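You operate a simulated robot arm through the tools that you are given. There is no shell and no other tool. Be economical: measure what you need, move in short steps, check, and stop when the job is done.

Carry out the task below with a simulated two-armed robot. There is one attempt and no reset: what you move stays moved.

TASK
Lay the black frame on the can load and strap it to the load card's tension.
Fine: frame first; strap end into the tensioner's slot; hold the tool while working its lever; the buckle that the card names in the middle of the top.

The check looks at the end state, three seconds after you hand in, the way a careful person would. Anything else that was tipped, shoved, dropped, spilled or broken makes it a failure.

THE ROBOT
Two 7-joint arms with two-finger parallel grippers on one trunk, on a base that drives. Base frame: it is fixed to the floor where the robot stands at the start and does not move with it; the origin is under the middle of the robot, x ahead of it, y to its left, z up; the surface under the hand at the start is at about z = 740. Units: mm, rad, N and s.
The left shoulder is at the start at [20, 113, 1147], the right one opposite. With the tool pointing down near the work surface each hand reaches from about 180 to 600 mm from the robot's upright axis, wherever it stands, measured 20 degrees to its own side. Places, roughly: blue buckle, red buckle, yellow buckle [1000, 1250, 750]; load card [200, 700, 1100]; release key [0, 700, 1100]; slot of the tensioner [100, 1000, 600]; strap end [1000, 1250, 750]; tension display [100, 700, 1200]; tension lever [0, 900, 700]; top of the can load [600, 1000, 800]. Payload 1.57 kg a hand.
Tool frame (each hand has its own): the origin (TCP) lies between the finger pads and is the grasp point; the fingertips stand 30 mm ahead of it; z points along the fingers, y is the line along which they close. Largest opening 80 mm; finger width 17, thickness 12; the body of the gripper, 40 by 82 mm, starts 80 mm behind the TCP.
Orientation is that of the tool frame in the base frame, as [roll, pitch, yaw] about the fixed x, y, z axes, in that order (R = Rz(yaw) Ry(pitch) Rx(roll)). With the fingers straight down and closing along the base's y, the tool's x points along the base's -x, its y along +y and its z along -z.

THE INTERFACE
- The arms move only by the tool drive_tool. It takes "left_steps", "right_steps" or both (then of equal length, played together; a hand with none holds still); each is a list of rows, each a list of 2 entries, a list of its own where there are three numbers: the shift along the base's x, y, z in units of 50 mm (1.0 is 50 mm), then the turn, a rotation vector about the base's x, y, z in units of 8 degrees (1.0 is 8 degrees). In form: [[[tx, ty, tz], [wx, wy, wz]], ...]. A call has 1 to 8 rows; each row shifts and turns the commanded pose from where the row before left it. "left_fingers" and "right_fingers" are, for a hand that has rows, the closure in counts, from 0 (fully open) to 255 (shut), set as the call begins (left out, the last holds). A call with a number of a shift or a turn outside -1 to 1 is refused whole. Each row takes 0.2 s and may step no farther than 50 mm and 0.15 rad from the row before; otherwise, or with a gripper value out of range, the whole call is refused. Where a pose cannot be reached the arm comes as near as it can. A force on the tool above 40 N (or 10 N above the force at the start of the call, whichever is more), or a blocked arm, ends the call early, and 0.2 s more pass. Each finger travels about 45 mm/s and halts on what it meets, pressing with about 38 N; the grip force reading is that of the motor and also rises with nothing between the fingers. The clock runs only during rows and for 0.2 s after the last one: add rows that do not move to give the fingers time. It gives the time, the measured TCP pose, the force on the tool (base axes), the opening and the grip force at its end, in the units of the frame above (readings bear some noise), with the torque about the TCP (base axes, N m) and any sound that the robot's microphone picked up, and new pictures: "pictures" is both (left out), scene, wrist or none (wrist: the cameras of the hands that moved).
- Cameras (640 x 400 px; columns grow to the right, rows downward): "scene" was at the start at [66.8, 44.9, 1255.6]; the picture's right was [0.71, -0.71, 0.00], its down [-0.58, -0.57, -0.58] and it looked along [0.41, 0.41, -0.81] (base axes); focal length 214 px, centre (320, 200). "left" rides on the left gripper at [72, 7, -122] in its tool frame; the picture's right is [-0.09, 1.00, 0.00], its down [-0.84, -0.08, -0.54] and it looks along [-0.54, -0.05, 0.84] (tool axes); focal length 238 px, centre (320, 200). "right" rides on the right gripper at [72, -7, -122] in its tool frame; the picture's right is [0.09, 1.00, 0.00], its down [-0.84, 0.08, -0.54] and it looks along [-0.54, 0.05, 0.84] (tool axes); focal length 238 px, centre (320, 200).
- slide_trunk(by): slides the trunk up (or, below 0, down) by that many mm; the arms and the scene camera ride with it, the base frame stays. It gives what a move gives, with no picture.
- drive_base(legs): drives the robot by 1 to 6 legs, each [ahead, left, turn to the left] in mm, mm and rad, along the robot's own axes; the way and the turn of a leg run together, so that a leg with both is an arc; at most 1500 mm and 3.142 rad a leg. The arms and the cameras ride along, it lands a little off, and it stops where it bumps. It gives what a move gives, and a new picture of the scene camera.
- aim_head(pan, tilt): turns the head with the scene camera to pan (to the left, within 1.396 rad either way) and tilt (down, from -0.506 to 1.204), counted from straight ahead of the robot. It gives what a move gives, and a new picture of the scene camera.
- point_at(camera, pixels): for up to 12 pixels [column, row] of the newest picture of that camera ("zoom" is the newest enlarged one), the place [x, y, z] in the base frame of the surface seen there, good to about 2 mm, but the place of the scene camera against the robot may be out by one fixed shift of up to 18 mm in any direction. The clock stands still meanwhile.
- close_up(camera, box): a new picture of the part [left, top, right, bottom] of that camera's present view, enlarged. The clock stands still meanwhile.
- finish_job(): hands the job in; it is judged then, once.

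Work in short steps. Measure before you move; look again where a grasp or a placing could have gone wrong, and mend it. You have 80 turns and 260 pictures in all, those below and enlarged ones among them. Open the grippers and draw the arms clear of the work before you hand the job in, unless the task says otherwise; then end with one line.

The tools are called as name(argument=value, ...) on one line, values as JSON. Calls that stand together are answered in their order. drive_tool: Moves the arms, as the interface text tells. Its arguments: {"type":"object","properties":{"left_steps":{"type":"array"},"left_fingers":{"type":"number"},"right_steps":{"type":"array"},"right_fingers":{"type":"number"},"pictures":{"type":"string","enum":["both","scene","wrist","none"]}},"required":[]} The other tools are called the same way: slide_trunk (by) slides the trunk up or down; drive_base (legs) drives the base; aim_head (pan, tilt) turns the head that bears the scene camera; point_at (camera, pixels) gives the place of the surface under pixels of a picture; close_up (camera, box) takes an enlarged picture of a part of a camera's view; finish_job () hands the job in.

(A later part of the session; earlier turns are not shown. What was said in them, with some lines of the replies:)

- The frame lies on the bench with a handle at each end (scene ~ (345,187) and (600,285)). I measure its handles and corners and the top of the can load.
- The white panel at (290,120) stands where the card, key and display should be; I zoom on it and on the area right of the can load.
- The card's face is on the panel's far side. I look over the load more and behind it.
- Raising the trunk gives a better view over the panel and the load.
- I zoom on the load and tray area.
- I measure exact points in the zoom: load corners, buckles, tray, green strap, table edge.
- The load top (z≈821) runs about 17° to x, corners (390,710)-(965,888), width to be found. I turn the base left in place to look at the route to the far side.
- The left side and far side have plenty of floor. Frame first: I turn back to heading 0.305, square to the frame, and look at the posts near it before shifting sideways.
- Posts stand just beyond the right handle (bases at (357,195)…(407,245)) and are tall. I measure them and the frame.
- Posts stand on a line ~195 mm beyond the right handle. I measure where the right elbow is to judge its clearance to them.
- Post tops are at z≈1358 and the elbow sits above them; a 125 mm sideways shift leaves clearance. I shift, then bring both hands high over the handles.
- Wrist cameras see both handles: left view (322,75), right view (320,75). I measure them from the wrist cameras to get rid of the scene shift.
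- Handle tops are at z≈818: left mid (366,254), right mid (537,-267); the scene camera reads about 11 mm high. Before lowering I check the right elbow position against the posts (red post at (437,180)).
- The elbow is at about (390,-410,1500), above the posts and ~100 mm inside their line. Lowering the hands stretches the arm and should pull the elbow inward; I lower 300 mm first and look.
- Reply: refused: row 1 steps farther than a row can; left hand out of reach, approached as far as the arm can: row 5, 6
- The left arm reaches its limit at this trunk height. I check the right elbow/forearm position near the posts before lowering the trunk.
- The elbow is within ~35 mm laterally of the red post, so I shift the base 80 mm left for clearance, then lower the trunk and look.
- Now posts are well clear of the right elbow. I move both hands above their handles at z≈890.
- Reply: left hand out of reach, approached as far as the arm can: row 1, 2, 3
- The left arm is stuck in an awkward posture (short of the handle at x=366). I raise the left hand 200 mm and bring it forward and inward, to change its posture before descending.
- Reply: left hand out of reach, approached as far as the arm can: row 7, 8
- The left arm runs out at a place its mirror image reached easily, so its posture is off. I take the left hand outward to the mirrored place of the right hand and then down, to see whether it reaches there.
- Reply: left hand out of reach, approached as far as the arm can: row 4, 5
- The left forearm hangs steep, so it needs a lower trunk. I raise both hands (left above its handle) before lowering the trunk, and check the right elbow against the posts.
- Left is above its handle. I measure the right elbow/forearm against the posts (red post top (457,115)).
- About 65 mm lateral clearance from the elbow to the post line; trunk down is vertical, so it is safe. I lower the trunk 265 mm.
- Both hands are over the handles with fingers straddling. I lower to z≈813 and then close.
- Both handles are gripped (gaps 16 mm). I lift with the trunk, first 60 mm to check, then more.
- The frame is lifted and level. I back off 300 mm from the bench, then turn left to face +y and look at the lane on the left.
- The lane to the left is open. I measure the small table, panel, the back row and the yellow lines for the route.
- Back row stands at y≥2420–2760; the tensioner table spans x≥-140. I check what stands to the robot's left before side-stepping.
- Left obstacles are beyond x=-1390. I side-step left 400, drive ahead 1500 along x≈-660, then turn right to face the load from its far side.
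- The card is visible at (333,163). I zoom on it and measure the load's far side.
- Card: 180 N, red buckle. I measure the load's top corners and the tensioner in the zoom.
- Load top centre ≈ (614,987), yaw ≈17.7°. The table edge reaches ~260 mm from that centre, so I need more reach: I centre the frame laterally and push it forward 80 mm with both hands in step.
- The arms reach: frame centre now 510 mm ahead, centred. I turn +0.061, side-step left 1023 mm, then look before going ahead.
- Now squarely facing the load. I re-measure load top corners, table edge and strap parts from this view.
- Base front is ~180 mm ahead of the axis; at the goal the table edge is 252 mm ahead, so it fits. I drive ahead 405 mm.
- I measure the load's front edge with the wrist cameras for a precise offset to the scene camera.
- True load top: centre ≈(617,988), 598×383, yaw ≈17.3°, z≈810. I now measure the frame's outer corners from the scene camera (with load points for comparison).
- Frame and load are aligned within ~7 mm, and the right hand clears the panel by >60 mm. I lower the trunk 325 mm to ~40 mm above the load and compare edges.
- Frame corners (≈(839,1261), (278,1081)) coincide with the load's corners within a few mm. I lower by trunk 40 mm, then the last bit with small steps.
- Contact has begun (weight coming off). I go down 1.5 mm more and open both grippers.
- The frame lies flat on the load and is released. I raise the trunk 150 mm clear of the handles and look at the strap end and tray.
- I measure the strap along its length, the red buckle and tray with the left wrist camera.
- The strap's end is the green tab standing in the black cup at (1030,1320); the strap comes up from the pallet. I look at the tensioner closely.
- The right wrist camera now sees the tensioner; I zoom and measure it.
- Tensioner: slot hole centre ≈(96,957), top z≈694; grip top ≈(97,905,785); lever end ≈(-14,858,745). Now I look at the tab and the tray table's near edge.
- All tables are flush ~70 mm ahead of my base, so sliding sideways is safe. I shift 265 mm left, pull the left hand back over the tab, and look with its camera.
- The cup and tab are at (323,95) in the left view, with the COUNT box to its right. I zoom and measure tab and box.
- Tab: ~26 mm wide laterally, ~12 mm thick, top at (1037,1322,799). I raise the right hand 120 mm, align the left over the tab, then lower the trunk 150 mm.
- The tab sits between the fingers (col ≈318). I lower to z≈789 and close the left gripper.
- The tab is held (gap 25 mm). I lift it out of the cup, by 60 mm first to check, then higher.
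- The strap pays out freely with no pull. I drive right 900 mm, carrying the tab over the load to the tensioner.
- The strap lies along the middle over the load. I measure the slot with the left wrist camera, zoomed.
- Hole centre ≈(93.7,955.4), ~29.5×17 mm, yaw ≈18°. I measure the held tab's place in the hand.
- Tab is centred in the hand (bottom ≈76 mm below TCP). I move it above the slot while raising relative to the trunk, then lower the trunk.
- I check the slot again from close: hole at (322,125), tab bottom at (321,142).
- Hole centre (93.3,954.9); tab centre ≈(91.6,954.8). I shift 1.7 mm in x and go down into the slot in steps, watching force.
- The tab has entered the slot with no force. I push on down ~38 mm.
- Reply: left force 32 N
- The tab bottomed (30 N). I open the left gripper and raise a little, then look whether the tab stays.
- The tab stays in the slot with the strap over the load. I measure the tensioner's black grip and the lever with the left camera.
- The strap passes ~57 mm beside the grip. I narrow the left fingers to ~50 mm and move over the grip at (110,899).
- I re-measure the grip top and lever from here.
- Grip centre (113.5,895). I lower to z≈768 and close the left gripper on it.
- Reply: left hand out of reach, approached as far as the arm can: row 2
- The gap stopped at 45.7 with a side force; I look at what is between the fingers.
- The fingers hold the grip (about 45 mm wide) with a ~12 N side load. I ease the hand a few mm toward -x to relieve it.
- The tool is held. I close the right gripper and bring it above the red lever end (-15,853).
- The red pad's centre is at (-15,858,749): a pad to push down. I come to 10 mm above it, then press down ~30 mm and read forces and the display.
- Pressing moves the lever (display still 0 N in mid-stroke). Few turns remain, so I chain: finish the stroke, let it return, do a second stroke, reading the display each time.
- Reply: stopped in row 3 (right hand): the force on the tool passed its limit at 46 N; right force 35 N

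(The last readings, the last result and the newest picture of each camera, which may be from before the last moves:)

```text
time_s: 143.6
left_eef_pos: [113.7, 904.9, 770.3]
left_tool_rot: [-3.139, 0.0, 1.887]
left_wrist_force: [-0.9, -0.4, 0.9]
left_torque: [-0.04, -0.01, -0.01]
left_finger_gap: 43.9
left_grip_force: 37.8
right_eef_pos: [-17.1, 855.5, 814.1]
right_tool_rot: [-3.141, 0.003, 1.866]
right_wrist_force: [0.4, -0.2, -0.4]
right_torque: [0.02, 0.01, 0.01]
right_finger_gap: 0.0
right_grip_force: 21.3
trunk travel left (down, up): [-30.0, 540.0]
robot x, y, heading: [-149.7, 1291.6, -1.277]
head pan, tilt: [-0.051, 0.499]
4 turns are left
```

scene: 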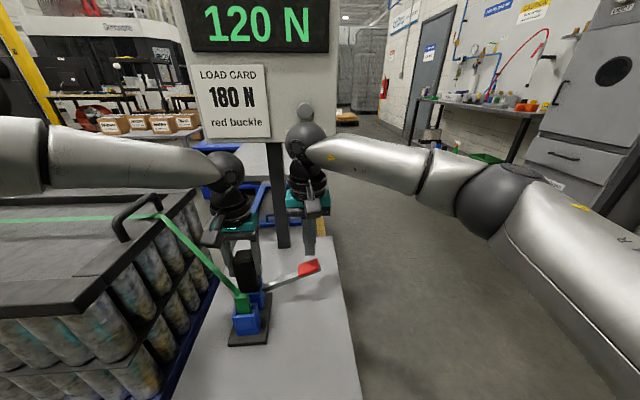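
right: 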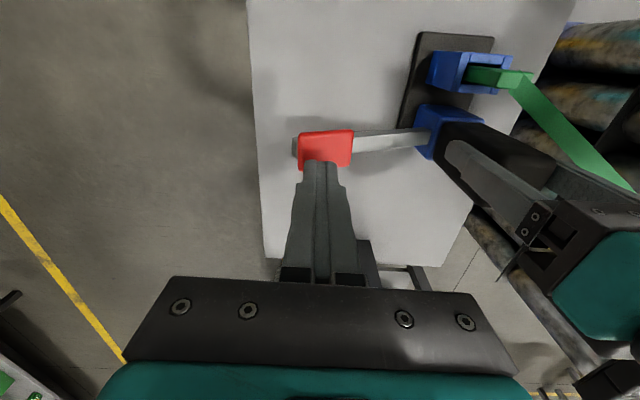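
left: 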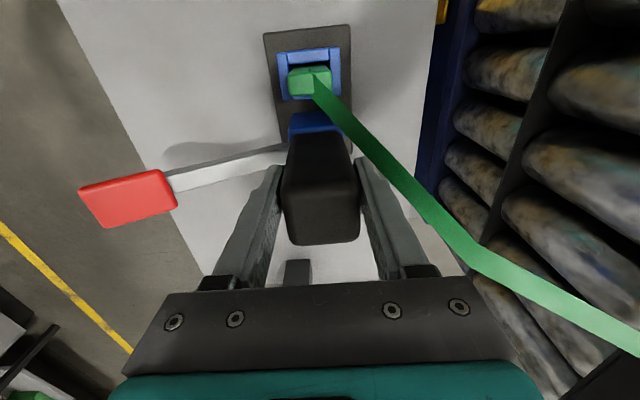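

60 N per stroke: 120 N now. I chain the third stroke (with a top-up push at the bottom), release the tool, raise and retract the hands, raise the trunk, drive left to the tray and bring the left hand over the red buckle (≈(1111,1185,735)).

drive_tool(right_steps=[[[0, 0, -0.4], [0, 0, 0]], [[0, 0, -0.4], [0, 0, 0]], [[0, 0, -0.4], [0, 0, 0]], [[-0.02, -0.01, -0.25], [0, 0, 0]], [[-0.02, -0.01, -0.25], [0, 0, 0]]], pictures="scene")

drive_tool(right_steps=[[[0, 0, -0.08], [0, 0, 0]], [[0, 0, -0.05], [0, 0, 0]]], pictures="scene")

drive_tool(right_steps=[[[0, 0, 0.9], [0, 0, 0]], [[0.02, 0.01, 0.9], [0, 0, 0]], [[0, 0, 0.9], [0, 0, 0]], [[0, 0, 0.2], [0, 0, 0]]], pictures="scene")

drive_tool(left_steps=[[[0, 0, 0], [0, 0, 0]], [[0, 0, 0], [0, 0, 0]], [[0, 0, 0], [0, 0, 0]], [[0, 0, 0.3], [0, 0, 0]], [[0, 0, 0.8], [0, 0, 0]], [[0, 0, 0.8], [0, 0, 0]]], right_steps=[[[-0.29, 0.93, 0], [0, 0, 0]], [[-0.29, 0.93, 0], [0, 0, 0]], [[-0.29, 0.93, 0], [0, 0, 0]], [[-0.29, 0.93, 0], [0, 0, 0]], [[0, 0, 0], [0, 0, 0]], [[0, 0, 0], [0, 0, 0]]], left_fingers=60, pictures="scene")

slide_trunk(by=170)

drive_base(legs=[[0, 0, 0.015], [0, 898, 0]])

aim_head(pan=0.3, tilt=0.8)

drive_tool(left_steps=[[[0.9, 0.15, 0], [0, 0, 0]], [[0.9, 0.15, 0], [0, 0, 0]], [[0.9, 0.15, 0], [0, 0, 0]]], pictures="both")

point_at(camera="left", pixels=[[320, 80], [320, 90], [320, 100], [320, 110], [310, 90], [330, 90], [310, 100], [330, 100], [300, 95], [340, 95], [325, 95], [315, 105]])

```text
time_s: 144.8
left_eef_pos: [115.1, 905.8, 770.8]
left_tool_rot: [3.14, 0.0, 1.891]
left_wrist_force: [-2.6, -9.6, -5.2]
left_torque: [1.5, -2.12, 1.19]
left_finger_gap: 44.2
left_grip_force: 37.4
right_eef_pos: [-21.0, 853.5, 732.5]
right_tool_rot: [3.138, 0.011, 1.865]
right_wrist_force: [-9.0, 1.7, 33.4]
right_torque: [0.08, 0.54, 0.07]
right_finger_gap: 0.0
right_grip_force: 21.2
trunk travel left (down, up): [-30.0, 540.0]
robot x, y, heading: [-150.2, 1294.0, -1.279]
head pan, tilt: [-0.051, 0.499]
```

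scene: 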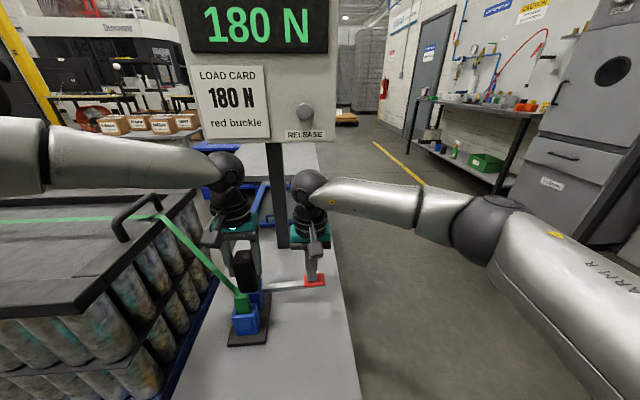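

```text
time_s: 145.2
left_eef_pos: [112.6, 905.2, 771.8]
left_tool_rot: [-3.141, 0.001, 1.889]
left_wrist_force: [-1.3, -1.0, 0.9]
left_torque: [0.6, -0.66, 0.41]
left_finger_gap: 44.4
left_grip_force: 38.0
right_eef_pos: [-20.9, 854.1, 734.2]
right_tool_rot: [3.139, 0.015, 1.866]
right_wrist_force: [-4.3, 3.8, 15.4]
right_torque: [0.15, 0.27, -0.03]
right_finger_gap: 0.2
right_grip_force: 21.5
trunk travel left (down, up): [-30.0, 540.0]
robot x, y, heading: [-146.5, 1293.9, -1.272]
head pan, tilt: [-0.051, 0.499]
stopped in row 2 (right hand): the force on the tool passed its limit at 46 N (the readings are from after the stop); the commanded pose is now the measured one
```

scene: 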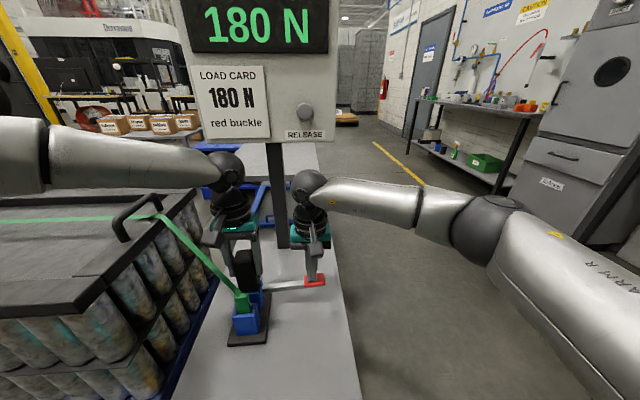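

```text
time_s: 146.2
left_eef_pos: [114.2, 905.0, 771.8]
left_tool_rot: [3.14, 0.0, 1.888]
left_wrist_force: [6.8, 6.4, 4.1]
left_torque: [0.17, -0.83, 0.21]
left_finger_gap: 43.9
left_grip_force: 37.7
right_eef_pos: [-18.9, 853.8, 878.5]
right_tool_rot: [-3.141, 0.012, 1.866]
right_wrist_force: [-0.2, -0.3, 0.6]
right_torque: [0.0, -0.04, -0.01]
right_finger_gap: 0.0
right_grip_force: 21.2
trunk travel left (down, up): [-30.0, 540.0]
robot x, y, heading: [-151.3, 1293.0, -1.272]
head pan, tilt: [-0.051, 0.499]
```

scene: 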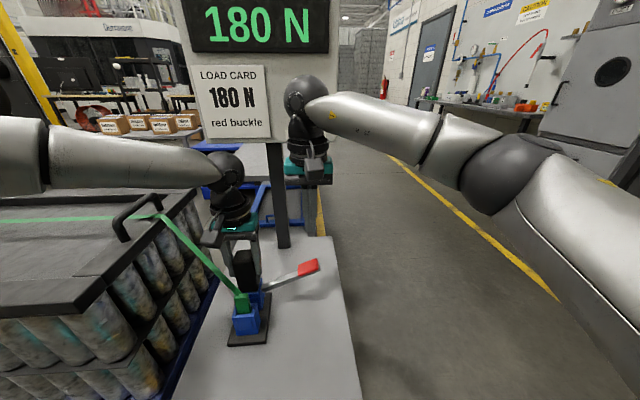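

```text
time_s: 147.6
left_eef_pos: [113.1, 906.3, 865.7]
left_tool_rot: [-3.14, -0.001, 1.887]
left_wrist_force: [-0.9, 0.4, 0.3]
left_torque: [0.0, 0.02, -0.01]
left_finger_gap: 61.1
left_grip_force: 0.1
right_eef_pos: [-77.6, 1040.6, 875.3]
right_tool_rot: [3.141, 0.012, 1.866]
right_wrist_force: [0.1, -0.4, -0.1]
right_torque: [0.0, 0.0, 0.01]
right_finger_gap: 0.1
right_grip_force: 21.2
trunk travel left (down, up): [-30.0, 540.0]
robot x, y, heading: [-148.2, 1291.6, -1.277]
head pan, tilt: [-0.051, 0.499]
```

scene: 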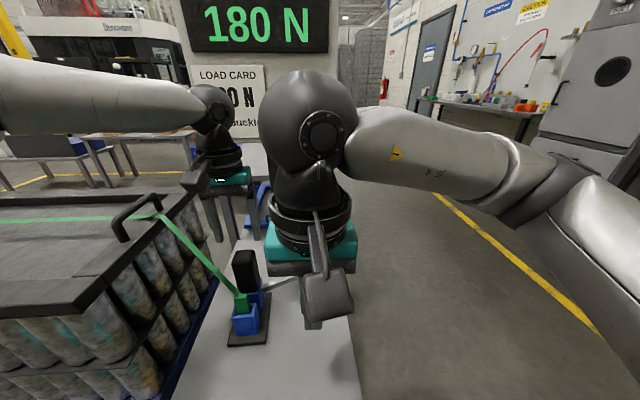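

```text
time_s: 149.5
left_eef_pos: [112.9, 905.8, 1034.7]
left_tool_rot: [-3.139, 0.0, 1.888]
left_wrist_force: [0.2, -0.1, 0.3]
left_torque: [-0.01, 0.04, -0.02]
left_finger_gap: 61.2
left_grip_force: 0.0
right_eef_pos: [-78.0, 1040.1, 1044.7]
right_tool_rot: [3.141, 0.012, 1.866]
right_wrist_force: [0.4, -0.1, 0.4]
right_torque: [-0.02, -0.01, -0.02]
right_finger_gap: 0.0
right_grip_force: 21.6
trunk travel left (down, up): [-200.0, 370.0]
robot x, y, heading: [-151.2, 1290.9, -1.279]
head pan, tilt: [-0.051, 0.499]
```

```text
time_s: 154.6
left_eef_pos: [976.6, 1186.4, 1035.5]
left_tool_rot: [-3.138, 0.002, 1.906]
left_wrist_force: [0.3, 0.0, 0.4]
left_torque: [-0.02, 0.0, -0.03]
left_finger_gap: 60.8
left_grip_force: 0.0
right_eef_pos: [784.4, 1315.6, 1045.1]
right_tool_rot: [3.141, 0.013, 1.885]
right_wrist_force: [0.2, -0.4, -1.2]
right_torque: [-0.01, 0.01, 0.02]
right_finger_gap: 0.0
right_grip_force: 21.7
trunk travel left (down, up): [-200.0, 370.0]
robot x, y, heading: [703.5, 1564.9, -1.254]
head pan, tilt: [-0.051, 0.499]
```

scene: 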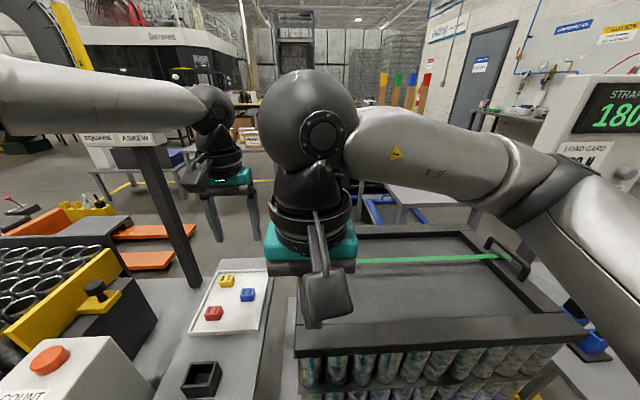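

```text
time_s: 155.4
left_eef_pos: [977.0, 1186.5, 1034.6]
left_tool_rot: [-3.14, 0.0, 1.906]
left_wrist_force: [0.4, 0.7, -0.3]
left_torque: [-0.01, 0.02, -0.02]
left_finger_gap: 61.4
left_grip_force: 0.1
right_eef_pos: [784.6, 1316.6, 1044.7]
right_tool_rot: [-3.141, 0.012, 1.885]
right_wrist_force: [-0.6, 0.3, -0.5]
right_torque: [-0.02, 0.02, -0.03]
right_finger_gap: 0.3
right_grip_force: 21.2
trunk travel left (down, up): [-200.0, 370.0]
robot x, y, heading: [704.4, 1568.4, -1.257]
head pan, tilt: [0.3, 0.799]
```

scene: 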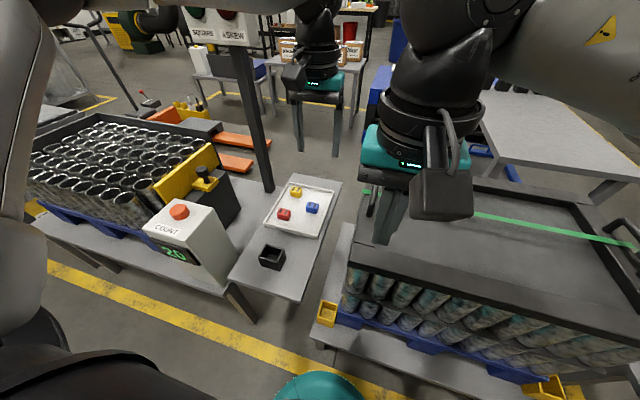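

```text
time_s: 156.2
left_eef_pos: [1114.4, 1209.2, 1036.2]
left_tool_rot: [-3.138, 0.0, 1.904]
left_wrist_force: [0.1, -1.2, 0.1]
left_torque: [0.0, 0.01, -0.01]
left_finger_gap: 61.3
left_grip_force: 0.0
right_eef_pos: [785.0, 1316.2, 1044.4]
right_tool_rot: [3.139, 0.011, 1.885]
right_wrist_force: [0.3, -0.3, -0.1]
right_torque: [0.01, -0.02, 0.03]
right_finger_gap: 0.0
right_grip_force: 21.4
trunk travel left (down, up): [-200.0, 370.0]
robot x, y, heading: [703.9, 1563.3, -1.258]
head pan, tilt: [0.3, 0.799]
```

scene: 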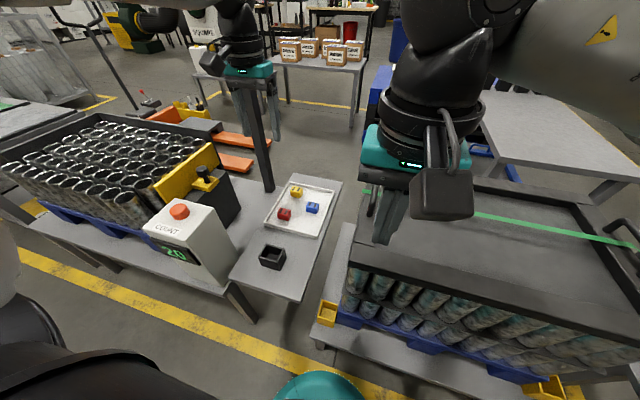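
left: 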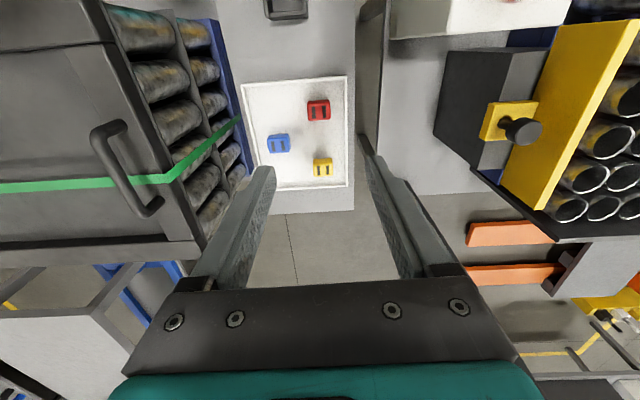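

```text
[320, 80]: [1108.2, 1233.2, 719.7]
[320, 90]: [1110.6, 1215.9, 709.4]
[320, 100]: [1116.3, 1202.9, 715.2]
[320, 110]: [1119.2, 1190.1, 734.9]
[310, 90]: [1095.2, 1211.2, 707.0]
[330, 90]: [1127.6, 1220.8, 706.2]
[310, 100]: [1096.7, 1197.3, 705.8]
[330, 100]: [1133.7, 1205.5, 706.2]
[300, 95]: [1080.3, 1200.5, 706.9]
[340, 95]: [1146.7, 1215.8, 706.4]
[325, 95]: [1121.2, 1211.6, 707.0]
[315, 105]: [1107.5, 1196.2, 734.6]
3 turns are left
```

180 N reached and held. Red buckle top centre ≈(1116,1187,735), tray wall top ≈720. I chain: narrow fingers, lower, grasp at z≈753, lift, and carry it to hover above the middle of the load.

drive_tool(left_steps=[[[0.02, -0.22, 0], [0, 0, 0]], [[0.01, -0.22, 0], [0, 0, 0]], [[0, 0, 0], [0, 0, 0]]], left_fingers=96, pictures="none")

slide_trunk(by=-195)

drive_tool(left_steps=[[[0, 0, -0.9], [0, 0, 0]], [[0, 0, -0.6], [0, 0, 0]], [[0, 0, -0.26], [0, 0, 0]], [[0, 0, 0], [0, 0, 0]]], pictures="wrist")

drive_tool(left_steps=[[[0, 0, 0], [0, 0, 0]], [[0, 0, 0], [0, 0, 0]], [[0, 0, 0], [0, 0, 0]], [[0, 0, 0], [0, 0, 0]], [[0, 0, 0], [0, 0, 0]]], left_fingers=255, pictures="wrist")

slide_trunk(by=195)

drive_tool(left_steps=[[[0, 0, 0.8], [0, 0, 0]], [[0, 0, 0.6], [0, 0, 0]], [[0, 0, 0], [0, 0, 0]]], pictures="wrist")

drive_base(legs=[[0, -536, 0]])

aim_head(pan=0.5, tilt=0.85)

drive_tool(left_steps=[[[0, 0, 0], [0, 0, 0]]], pictures="wrist")

point_at(camera="left", pixels=[[240, 120], [240, 135], [240, 150], [240, 160], [240, 170], [240, 180], [400, 120], [400, 135], [400, 150], [400, 160], [400, 170], [400, 180]])

```text
time_s: 157.0
left_eef_pos: [1113.5, 1187.4, 1035.3]
left_tool_rot: [-3.14, 0.001, 1.905]
left_wrist_force: [-0.8, -0.6, 0.5]
left_torque: [0.0, 0.0, -0.03]
left_finger_gap: 49.8
left_grip_force: 0.2
right_eef_pos: [784.6, 1316.4, 1043.8]
right_tool_rot: [3.141, 0.013, 1.885]
right_wrist_force: [0.4, 0.7, -0.2]
right_torque: [0.02, 0.02, 0.0]
right_finger_gap: 0.0
right_grip_force: 21.8
trunk travel left (down, up): [-200.0, 370.0]
robot x, y, heading: [707.0, 1564.1, -1.256]
head pan, tilt: [0.3, 0.799]
```

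```text
time_s: 159.1
left_eef_pos: [1114.2, 1187.4, 840.9]
left_tool_rot: [-3.14, 0.0, 1.905]
left_wrist_force: [1.0, 0.5, 0.3]
left_torque: [0.02, -0.02, 0.01]
left_finger_gap: 49.7
left_grip_force: 0.0
right_eef_pos: [785.5, 1315.9, 849.7]
right_tool_rot: [3.138, 0.014, 1.885]
right_wrist_force: [-0.2, 0.0, -0.2]
right_torque: [-0.01, -0.01, -0.02]
right_finger_gap: 0.0
right_grip_force: 21.3
trunk travel left (down, up): [-5.0, 565.0]
robot x, y, heading: [709.0, 1564.7, -1.26]
head pan, tilt: [0.3, 0.799]
```

```text
time_s: 160.1
left_eef_pos: [1114.6, 1186.9, 752.2]
left_tool_rot: [-3.14, 0.0, 1.906]
left_wrist_force: [0.3, -0.3, 0.0]
left_torque: [-0.02, 0.01, -0.03]
left_finger_gap: 49.7
left_grip_force: 0.1
right_eef_pos: [784.4, 1316.0, 848.5]
right_tool_rot: [3.14, 0.011, 1.883]
right_wrist_force: [-0.6, -0.5, 0.7]
right_torque: [0.01, 0.01, 0.0]
right_finger_gap: 0.4
right_grip_force: 21.7
trunk travel left (down, up): [-5.0, 565.0]
robot x, y, heading: [709.1, 1566.1, -1.258]
head pan, tilt: [0.3, 0.799]
```

left: 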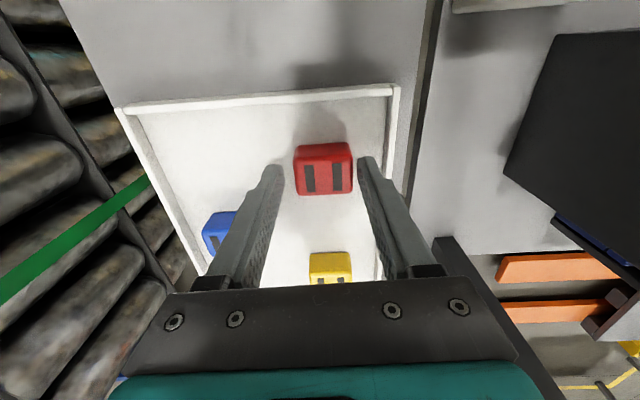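

```text
time_s: 161.3
left_eef_pos: [1114.2, 1186.7, 751.9]
left_tool_rot: [-3.141, 0.003, 1.905]
left_wrist_force: [0.0, 0.8, 0.1]
left_torque: [-0.04, -0.02, 0.01]
left_finger_gap: 38.8
left_grip_force: 38.1
right_eef_pos: [784.1, 1316.7, 849.0]
right_tool_rot: [3.14, 0.013, 1.883]
right_wrist_force: [0.5, -0.5, -0.8]
right_torque: [0.01, 0.02, 0.01]
right_finger_gap: 0.0
right_grip_force: 21.1
trunk travel left (down, up): [-5.0, 565.0]
robot x, y, heading: [708.4, 1566.3, -1.26]
head pan, tilt: [0.3, 0.799]
```

left: 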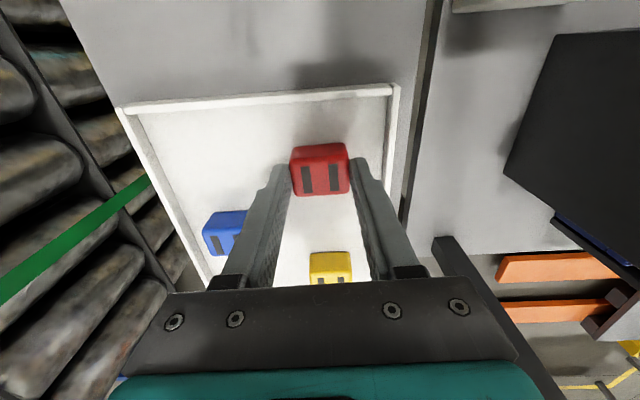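

```text
time_s: 163.5
left_eef_pos: [1114.4, 1186.5, 948.4]
left_tool_rot: [-3.142, -0.001, 1.906]
left_wrist_force: [-0.3, 0.1, 0.2]
left_torque: [0.0, 0.02, -0.03]
left_finger_gap: 38.7
left_grip_force: 37.7
right_eef_pos: [785.0, 1316.8, 1043.5]
right_tool_rot: [-3.141, 0.012, 1.886]
right_wrist_force: [-0.4, -0.1, -0.2]
right_torque: [0.01, -0.02, 0.02]
right_finger_gap: 0.0
right_grip_force: 21.1
trunk travel left (down, up): [-200.0, 370.0]
robot x, y, heading: [705.4, 1566.2, -1.256]
head pan, tilt: [0.3, 0.799]
```

```text
time_s: 164.3
left_eef_pos: [1113.0, 1184.9, 1018.1]
left_tool_rot: [-3.14, 0.001, 1.905]
left_wrist_force: [0.3, -0.9, 0.0]
left_torque: [0.04, 0.0, -0.02]
left_finger_gap: 39.0
left_grip_force: 38.1
right_eef_pos: [784.4, 1315.4, 1044.5]
right_tool_rot: [-3.141, 0.013, 1.886]
right_wrist_force: [-0.1, -0.1, -0.6]
right_torque: [0.01, -0.02, 0.01]
right_finger_gap: 0.1
right_grip_force: 21.6
trunk travel left (down, up): [-200.0, 370.0]
robot x, y, heading: [710.1, 1566.2, -1.259]
head pan, tilt: [0.3, 0.799]
```

left: 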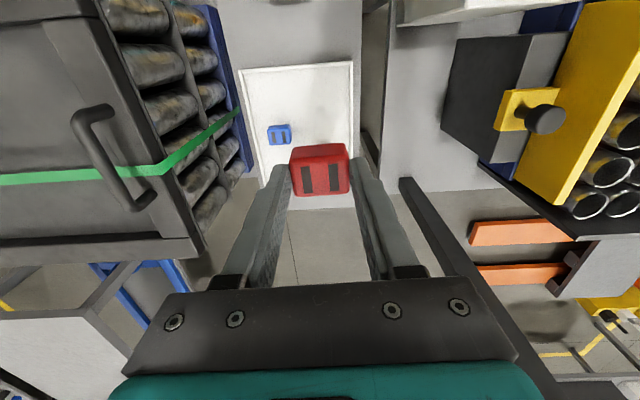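

```text
time_s: 167.4
left_eef_pos: [602.1, 1020.0, 1018.3]
left_tool_rot: [-3.139, 0.002, 1.904]
left_wrist_force: [0.2, 0.4, -0.8]
left_torque: [0.0, 0.0, -0.02]
left_finger_gap: 38.7
left_grip_force: 38.5
right_eef_pos: [274.2, 1151.9, 1044.9]
right_tool_rot: [3.14, 0.012, 1.883]
right_wrist_force: [0.2, 0.1, -0.8]
right_torque: [-0.02, -0.02, 0.0]
right_finger_gap: 0.0
right_grip_force: 21.0
trunk travel left (down, up): [-200.0, 370.0]
robot x, y, heading: [199.0, 1403.5, -1.259]
head pan, tilt: [0.3, 0.799]
```

scene: 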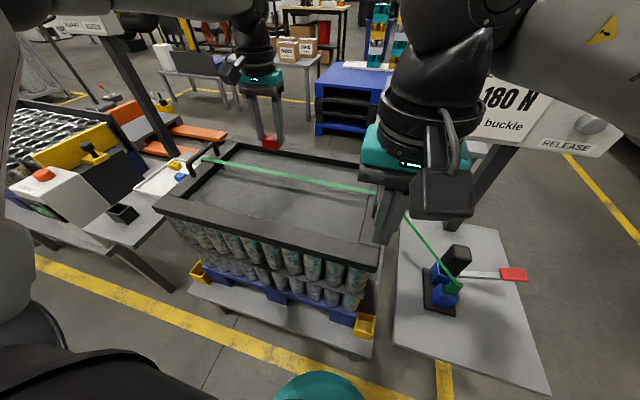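

```text
time_s: 168.1
left_eef_pos: [603.0, 1020.7, 1017.6]
left_tool_rot: [-3.14, 0.0, 1.905]
left_wrist_force: [0.0, -0.1, -0.7]
left_torque: [0.0, 0.01, 0.04]
left_finger_gap: 38.9
left_grip_force: 38.0
right_eef_pos: [274.8, 1151.7, 1043.9]
right_tool_rot: [3.141, 0.011, 1.884]
right_wrist_force: [0.7, 0.3, 0.2]
right_torque: [-0.03, -0.02, 0.01]
right_finger_gap: 0.0
right_grip_force: 21.6
trunk travel left (down, up): [-200.0, 370.0]
robot x, y, heading: [199.4, 1403.3, -1.261]
head pan, tilt: [0.499, 0.85]
```

scene: 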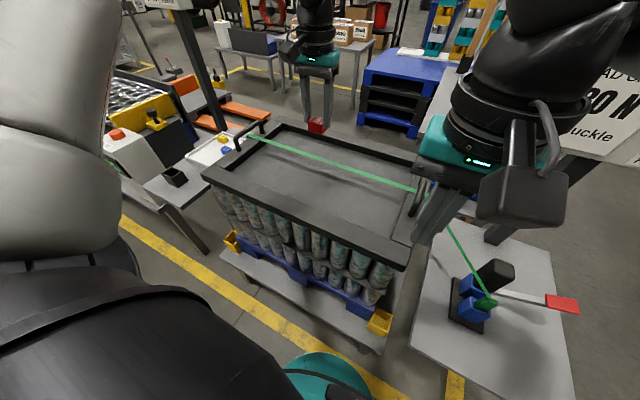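

```text
time_s: 168.5
left_eef_pos: [602.0, 1021.4, 1018.3]
left_tool_rot: [-3.139, 0.0, 1.905]
left_wrist_force: [-1.0, -1.5, -0.6]
left_torque: [0.02, 0.01, 0.0]
left_finger_gap: 38.6
left_grip_force: 38.1
right_eef_pos: [275.0, 1152.0, 1044.2]
right_tool_rot: [-3.141, 0.012, 1.883]
right_wrist_force: [1.1, -0.7, -0.1]
right_torque: [-0.01, 0.02, -0.01]
right_finger_gap: 0.1
right_grip_force: 21.1
trunk travel left (down, up): [-200.0, 370.0]
robot x, y, heading: [200.1, 1406.2, -1.263]
head pan, tilt: [0.499, 0.85]
```

left: 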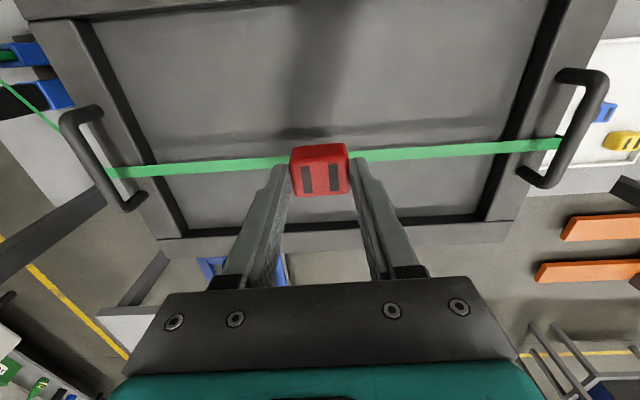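

```text
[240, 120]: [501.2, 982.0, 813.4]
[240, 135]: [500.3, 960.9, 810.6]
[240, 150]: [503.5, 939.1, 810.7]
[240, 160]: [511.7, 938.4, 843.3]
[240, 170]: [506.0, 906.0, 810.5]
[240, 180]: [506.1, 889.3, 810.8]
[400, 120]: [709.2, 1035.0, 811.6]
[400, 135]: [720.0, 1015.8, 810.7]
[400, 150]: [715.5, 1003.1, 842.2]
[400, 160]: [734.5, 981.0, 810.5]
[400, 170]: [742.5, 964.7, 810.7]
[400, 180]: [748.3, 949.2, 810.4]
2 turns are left
```

Buckle held over the middle; the strap spans at z≈843, about 15 mm forward of the centre. I set the buckle on the sheet at (613,1000), just beside the strap, release, lift, retract and back off, with pictures.

drive_tool(left_steps=[[[0.11, -0.2, 0], [0, 0, 0]], [[0.1, -0.2, 0], [0, 0, 0]]], pictures="none")

slide_trunk(by=-100)

drive_tool(left_steps=[[[0, 0, -0.5], [0, 0, 0]], [[0, 0, -0.5], [0, 0, 0]], [[0, 0, -0.18], [0, 0, 0]], [[0, 0, -0.05], [0, 0, 0]]], pictures="wrist")

drive_tool(left_steps=[[[0, 0, 0], [0, 0, 0]], [[0, 0, 0], [0, 0, 0]], [[0, 0, 0], [0, 0, 0]]], left_fingers=80, pictures="wrist")

drive_tool(left_steps=[[[0, 0, 0.3], [0, 0, 0]], [[0, 0, 0.8], [0, 0, 0]], [[0, 0, 0.8], [0, 0, 0]]], pictures="wrist")

slide_trunk(by=150)

drive_base(legs=[[-300, 0, 0]])

aim_head(pan=0.2, tilt=0.6)

drive_tool(left_steps=[[[0, 0, 0], [0, 0, 0]], [[0, 0, 0], [0, 0, 0]], [[0, 0, 0], [0, 0, 0]]], right_steps=[[[0, 0, 0], [0, 0, 0]], [[0, 0, 0], [0, 0, 0]], [[0, 0, 0], [0, 0, 0]]], left_fingers=0, right_fingers=0, pictures="wrist")

close_up(camera="scene", box=[120, 60, 600, 360])

```text
time_s: 169.1
left_eef_pos: [613.4, 1000.8, 1018.3]
left_tool_rot: [-3.137, 0.001, 1.904]
left_wrist_force: [0.0, 0.0, -0.9]
left_torque: [0.02, 0.02, -0.03]
left_finger_gap: 38.7
left_grip_force: 38.0
right_eef_pos: [274.2, 1151.1, 1044.1]
right_tool_rot: [-3.14, 0.012, 1.882]
right_wrist_force: [0.7, 0.4, -0.3]
right_torque: [0.01, 0.0, -0.03]
right_finger_gap: 0.0
right_grip_force: 20.9
trunk travel left (down, up): [-200.0, 370.0]
robot x, y, heading: [199.8, 1401.6, -1.264]
head pan, tilt: [0.499, 0.85]
```

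```text
time_s: 170.4
left_eef_pos: [612.5, 1000.5, 918.3]
left_tool_rot: [-3.137, 0.002, 1.905]
left_wrist_force: [-0.6, -0.2, -0.4]
left_torque: [0.02, -0.01, -0.01]
left_finger_gap: 38.4
left_grip_force: 37.7
right_eef_pos: [274.5, 1151.8, 945.0]
right_tool_rot: [3.139, 0.012, 1.884]
right_wrist_force: [-0.6, 0.2, -0.1]
right_torque: [0.01, 0.01, 0.02]
right_finger_gap: 0.0
right_grip_force: 21.3
trunk travel left (down, up): [-100.0, 470.0]
robot x, y, heading: [199.1, 1402.6, -1.262]
head pan, tilt: [0.499, 0.85]
```

```text
time_s: 171.4
left_eef_pos: [613.5, 1000.8, 855.7]
left_tool_rot: [-3.14, 0.002, 1.904]
left_wrist_force: [0.9, 1.3, 3.0]
left_torque: [0.06, -0.08, -0.02]
left_finger_gap: 38.6
left_grip_force: 37.6
right_eef_pos: [274.3, 1151.3, 945.8]
right_tool_rot: [3.141, 0.012, 1.883]
right_wrist_force: [0.3, -0.1, 0.0]
right_torque: [-0.03, -0.03, 0.01]
right_finger_gap: 0.4
right_grip_force: 21.6
trunk travel left (down, up): [-100.0, 470.0]
robot x, y, heading: [201.3, 1400.9, -1.258]
head pan, tilt: [0.499, 0.85]
```

left: 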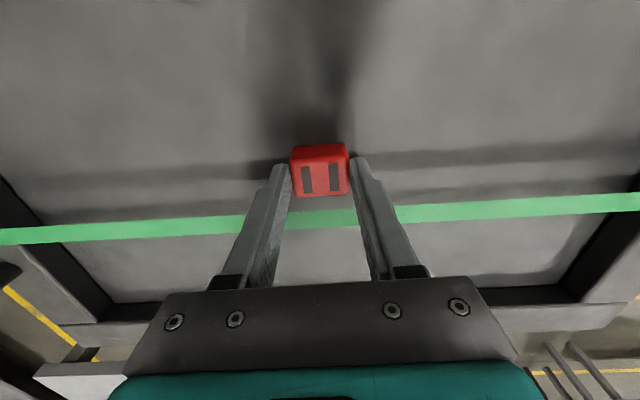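

```text
time_s: 172.2
left_eef_pos: [612.5, 1001.1, 856.4]
left_tool_rot: [-3.14, -0.001, 1.905]
left_wrist_force: [0.1, 0.1, 1.2]
left_torque: [0.0, 0.0, -0.02]
left_finger_gap: 55.0
left_grip_force: 0.1
right_eef_pos: [274.6, 1152.1, 943.8]
right_tool_rot: [3.141, 0.015, 1.884]
right_wrist_force: [-0.4, -0.1, -0.5]
right_torque: [0.01, 0.02, 0.01]
right_finger_gap: 0.0
right_grip_force: 21.5
trunk travel left (down, up): [-100.0, 470.0]
robot x, y, heading: [202.4, 1404.2, -1.264]
head pan, tilt: [0.499, 0.85]
```

left: 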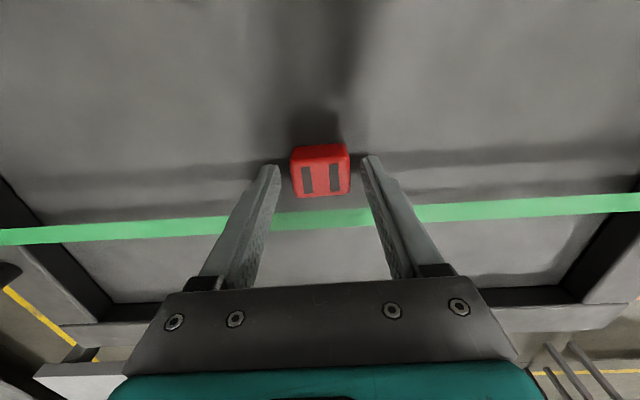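

```text
time_s: 173.0
left_eef_pos: [612.9, 999.6, 951.5]
left_tool_rot: [-3.138, 0.0, 1.904]
left_wrist_force: [0.1, -0.1, 0.6]
left_torque: [0.01, 0.0, 0.0]
left_finger_gap: 55.2
left_grip_force: 0.1
right_eef_pos: [274.5, 1152.1, 945.6]
right_tool_rot: [3.14, 0.013, 1.883]
right_wrist_force: [-0.3, -0.7, 0.0]
right_torque: [0.02, -0.03, -0.01]
right_finger_gap: 0.0
right_grip_force: 21.4
trunk travel left (down, up): [-100.0, 470.0]
robot x, y, heading: [198.5, 1406.6, -1.264]
head pan, tilt: [0.499, 0.85]
```

left: 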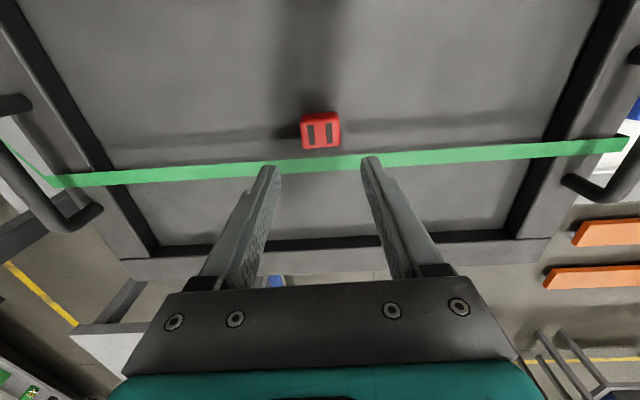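

```text
time_s: 174.8
left_eef_pos: [614.0, 1000.8, 1101.1]
left_tool_rot: [-3.139, 0.002, 1.906]
left_wrist_force: [-1.0, 0.6, -0.3]
left_torque: [-0.02, 0.0, -0.03]
left_finger_gap: 54.8
left_grip_force: 0.2
right_eef_pos: [273.9, 1151.0, 1093.4]
right_tool_rot: [-3.14, 0.01, 1.884]
right_wrist_force: [0.5, -0.3, -0.2]
right_torque: [-0.02, -0.01, 0.01]
right_finger_gap: 0.1
right_grip_force: 20.6
trunk travel left (down, up): [-250.0, 320.0]
robot x, y, heading: [199.3, 1403.1, -1.261]
head pan, tilt: [0.499, 0.85]
```

```text
time_s: 176.8
left_eef_pos: [519.4, 1287.2, 1101.5]
left_tool_rot: [-3.139, 0.002, 1.904]
left_wrist_force: [0.3, 0.3, 0.2]
left_torque: [0.0, -0.01, 0.03]
left_finger_gap: 54.8
left_grip_force: 0.1
right_eef_pos: [182.4, 1439.7, 1095.3]
right_tool_rot: [3.141, 0.012, 1.881]
right_wrist_force: [0.0, 0.2, -0.7]
right_torque: [-0.04, 0.02, 0.01]
right_finger_gap: 0.1
right_grip_force: 21.3
trunk travel left (down, up): [-250.0, 320.0]
robot x, y, heading: [104.8, 1690.8, -1.259]
head pan, tilt: [0.499, 0.85]
```

scene: 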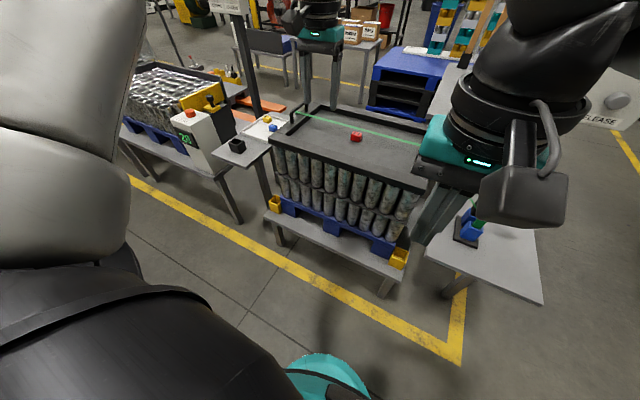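

```text
time_s: 177.6
left_eef_pos: [521.8, 1287.3, 1101.1]
left_tool_rot: [-3.14, -0.001, 1.902]
left_wrist_force: [-0.7, 0.5, 0.5]
left_torque: [-0.01, 0.0, -0.02]
left_finger_gap: 54.8
left_grip_force: 0.1
right_eef_pos: [180.3, 1441.0, 1094.5]
right_tool_rot: [-3.139, 0.013, 1.882]
right_wrist_force: [0.3, 0.2, 0.0]
right_torque: [-0.01, -0.01, 0.0]
right_finger_gap: 0.0
right_grip_force: 21.8
trunk travel left (down, up): [-250.0, 320.0]
robot x, y, heading: [108.1, 1690.7, -1.261]
head pan, tilt: [0.201, 0.6]
```

scene: 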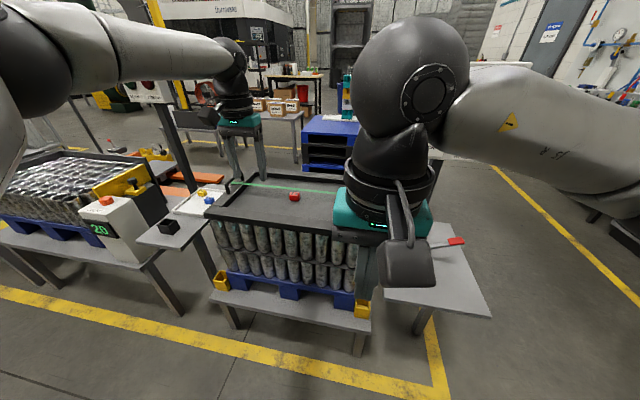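

```text
time_s: 178.4
left_eef_pos: [521.4, 1286.5, 1100.1]
left_tool_rot: [-3.14, 0.0, 1.903]
left_wrist_force: [-0.4, 0.8, -0.2]
left_torque: [0.03, -0.01, 0.01]
left_finger_gap: 80.0
left_grip_force: 0.0
right_eef_pos: [181.5, 1439.3, 1095.4]
right_tool_rot: [-3.141, 0.012, 1.882]
right_wrist_force: [0.6, -0.3, -0.3]
right_torque: [0.0, 0.02, -0.01]
right_finger_gap: 68.0
right_grip_force: 0.0
trunk travel left (down, up): [-250.0, 320.0]
robot x, y, heading: [107.2, 1692.4, -1.258]
head pan, tilt: [0.201, 0.6]
```

right: 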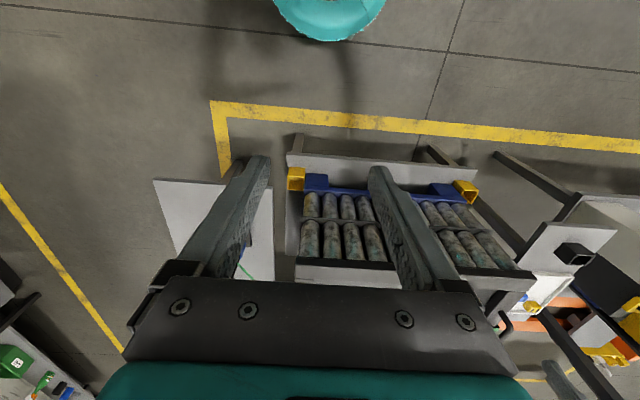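
left: 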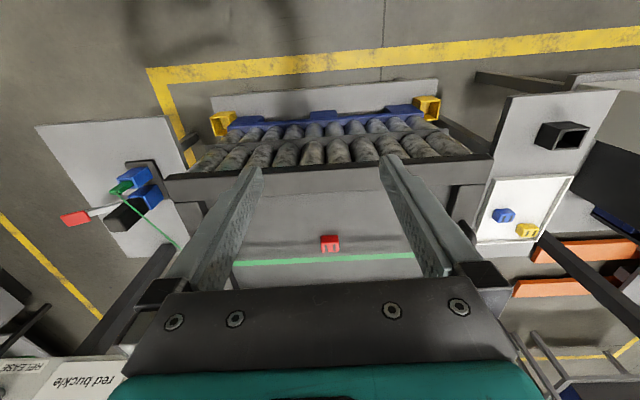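

```text
1.33 times, centred on (360, 210) of scene
1 turns are left
```

zoom: 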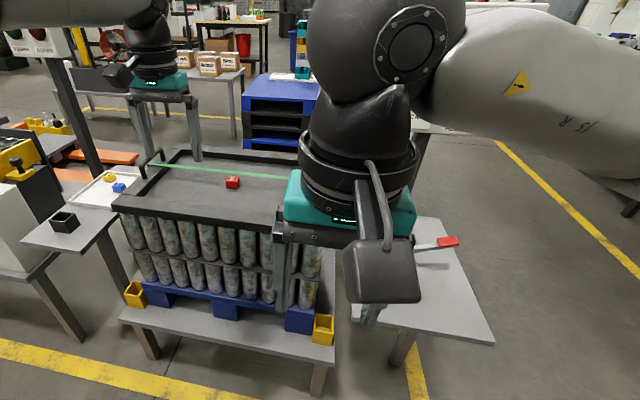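

The frame is on the load and the strap last read 180 N. The red buckle sits in the middle of the top (left view (330,243)), both grippers are open and the arms are clear. I hand in.

finish_job()

```text
The job is handed in.
```

I laid the frame on the can load, strapped it to the card's 180 N, and put the red buckle in the middle of the top, on the sheet just beside the strap rather than on it; the job is handed in.
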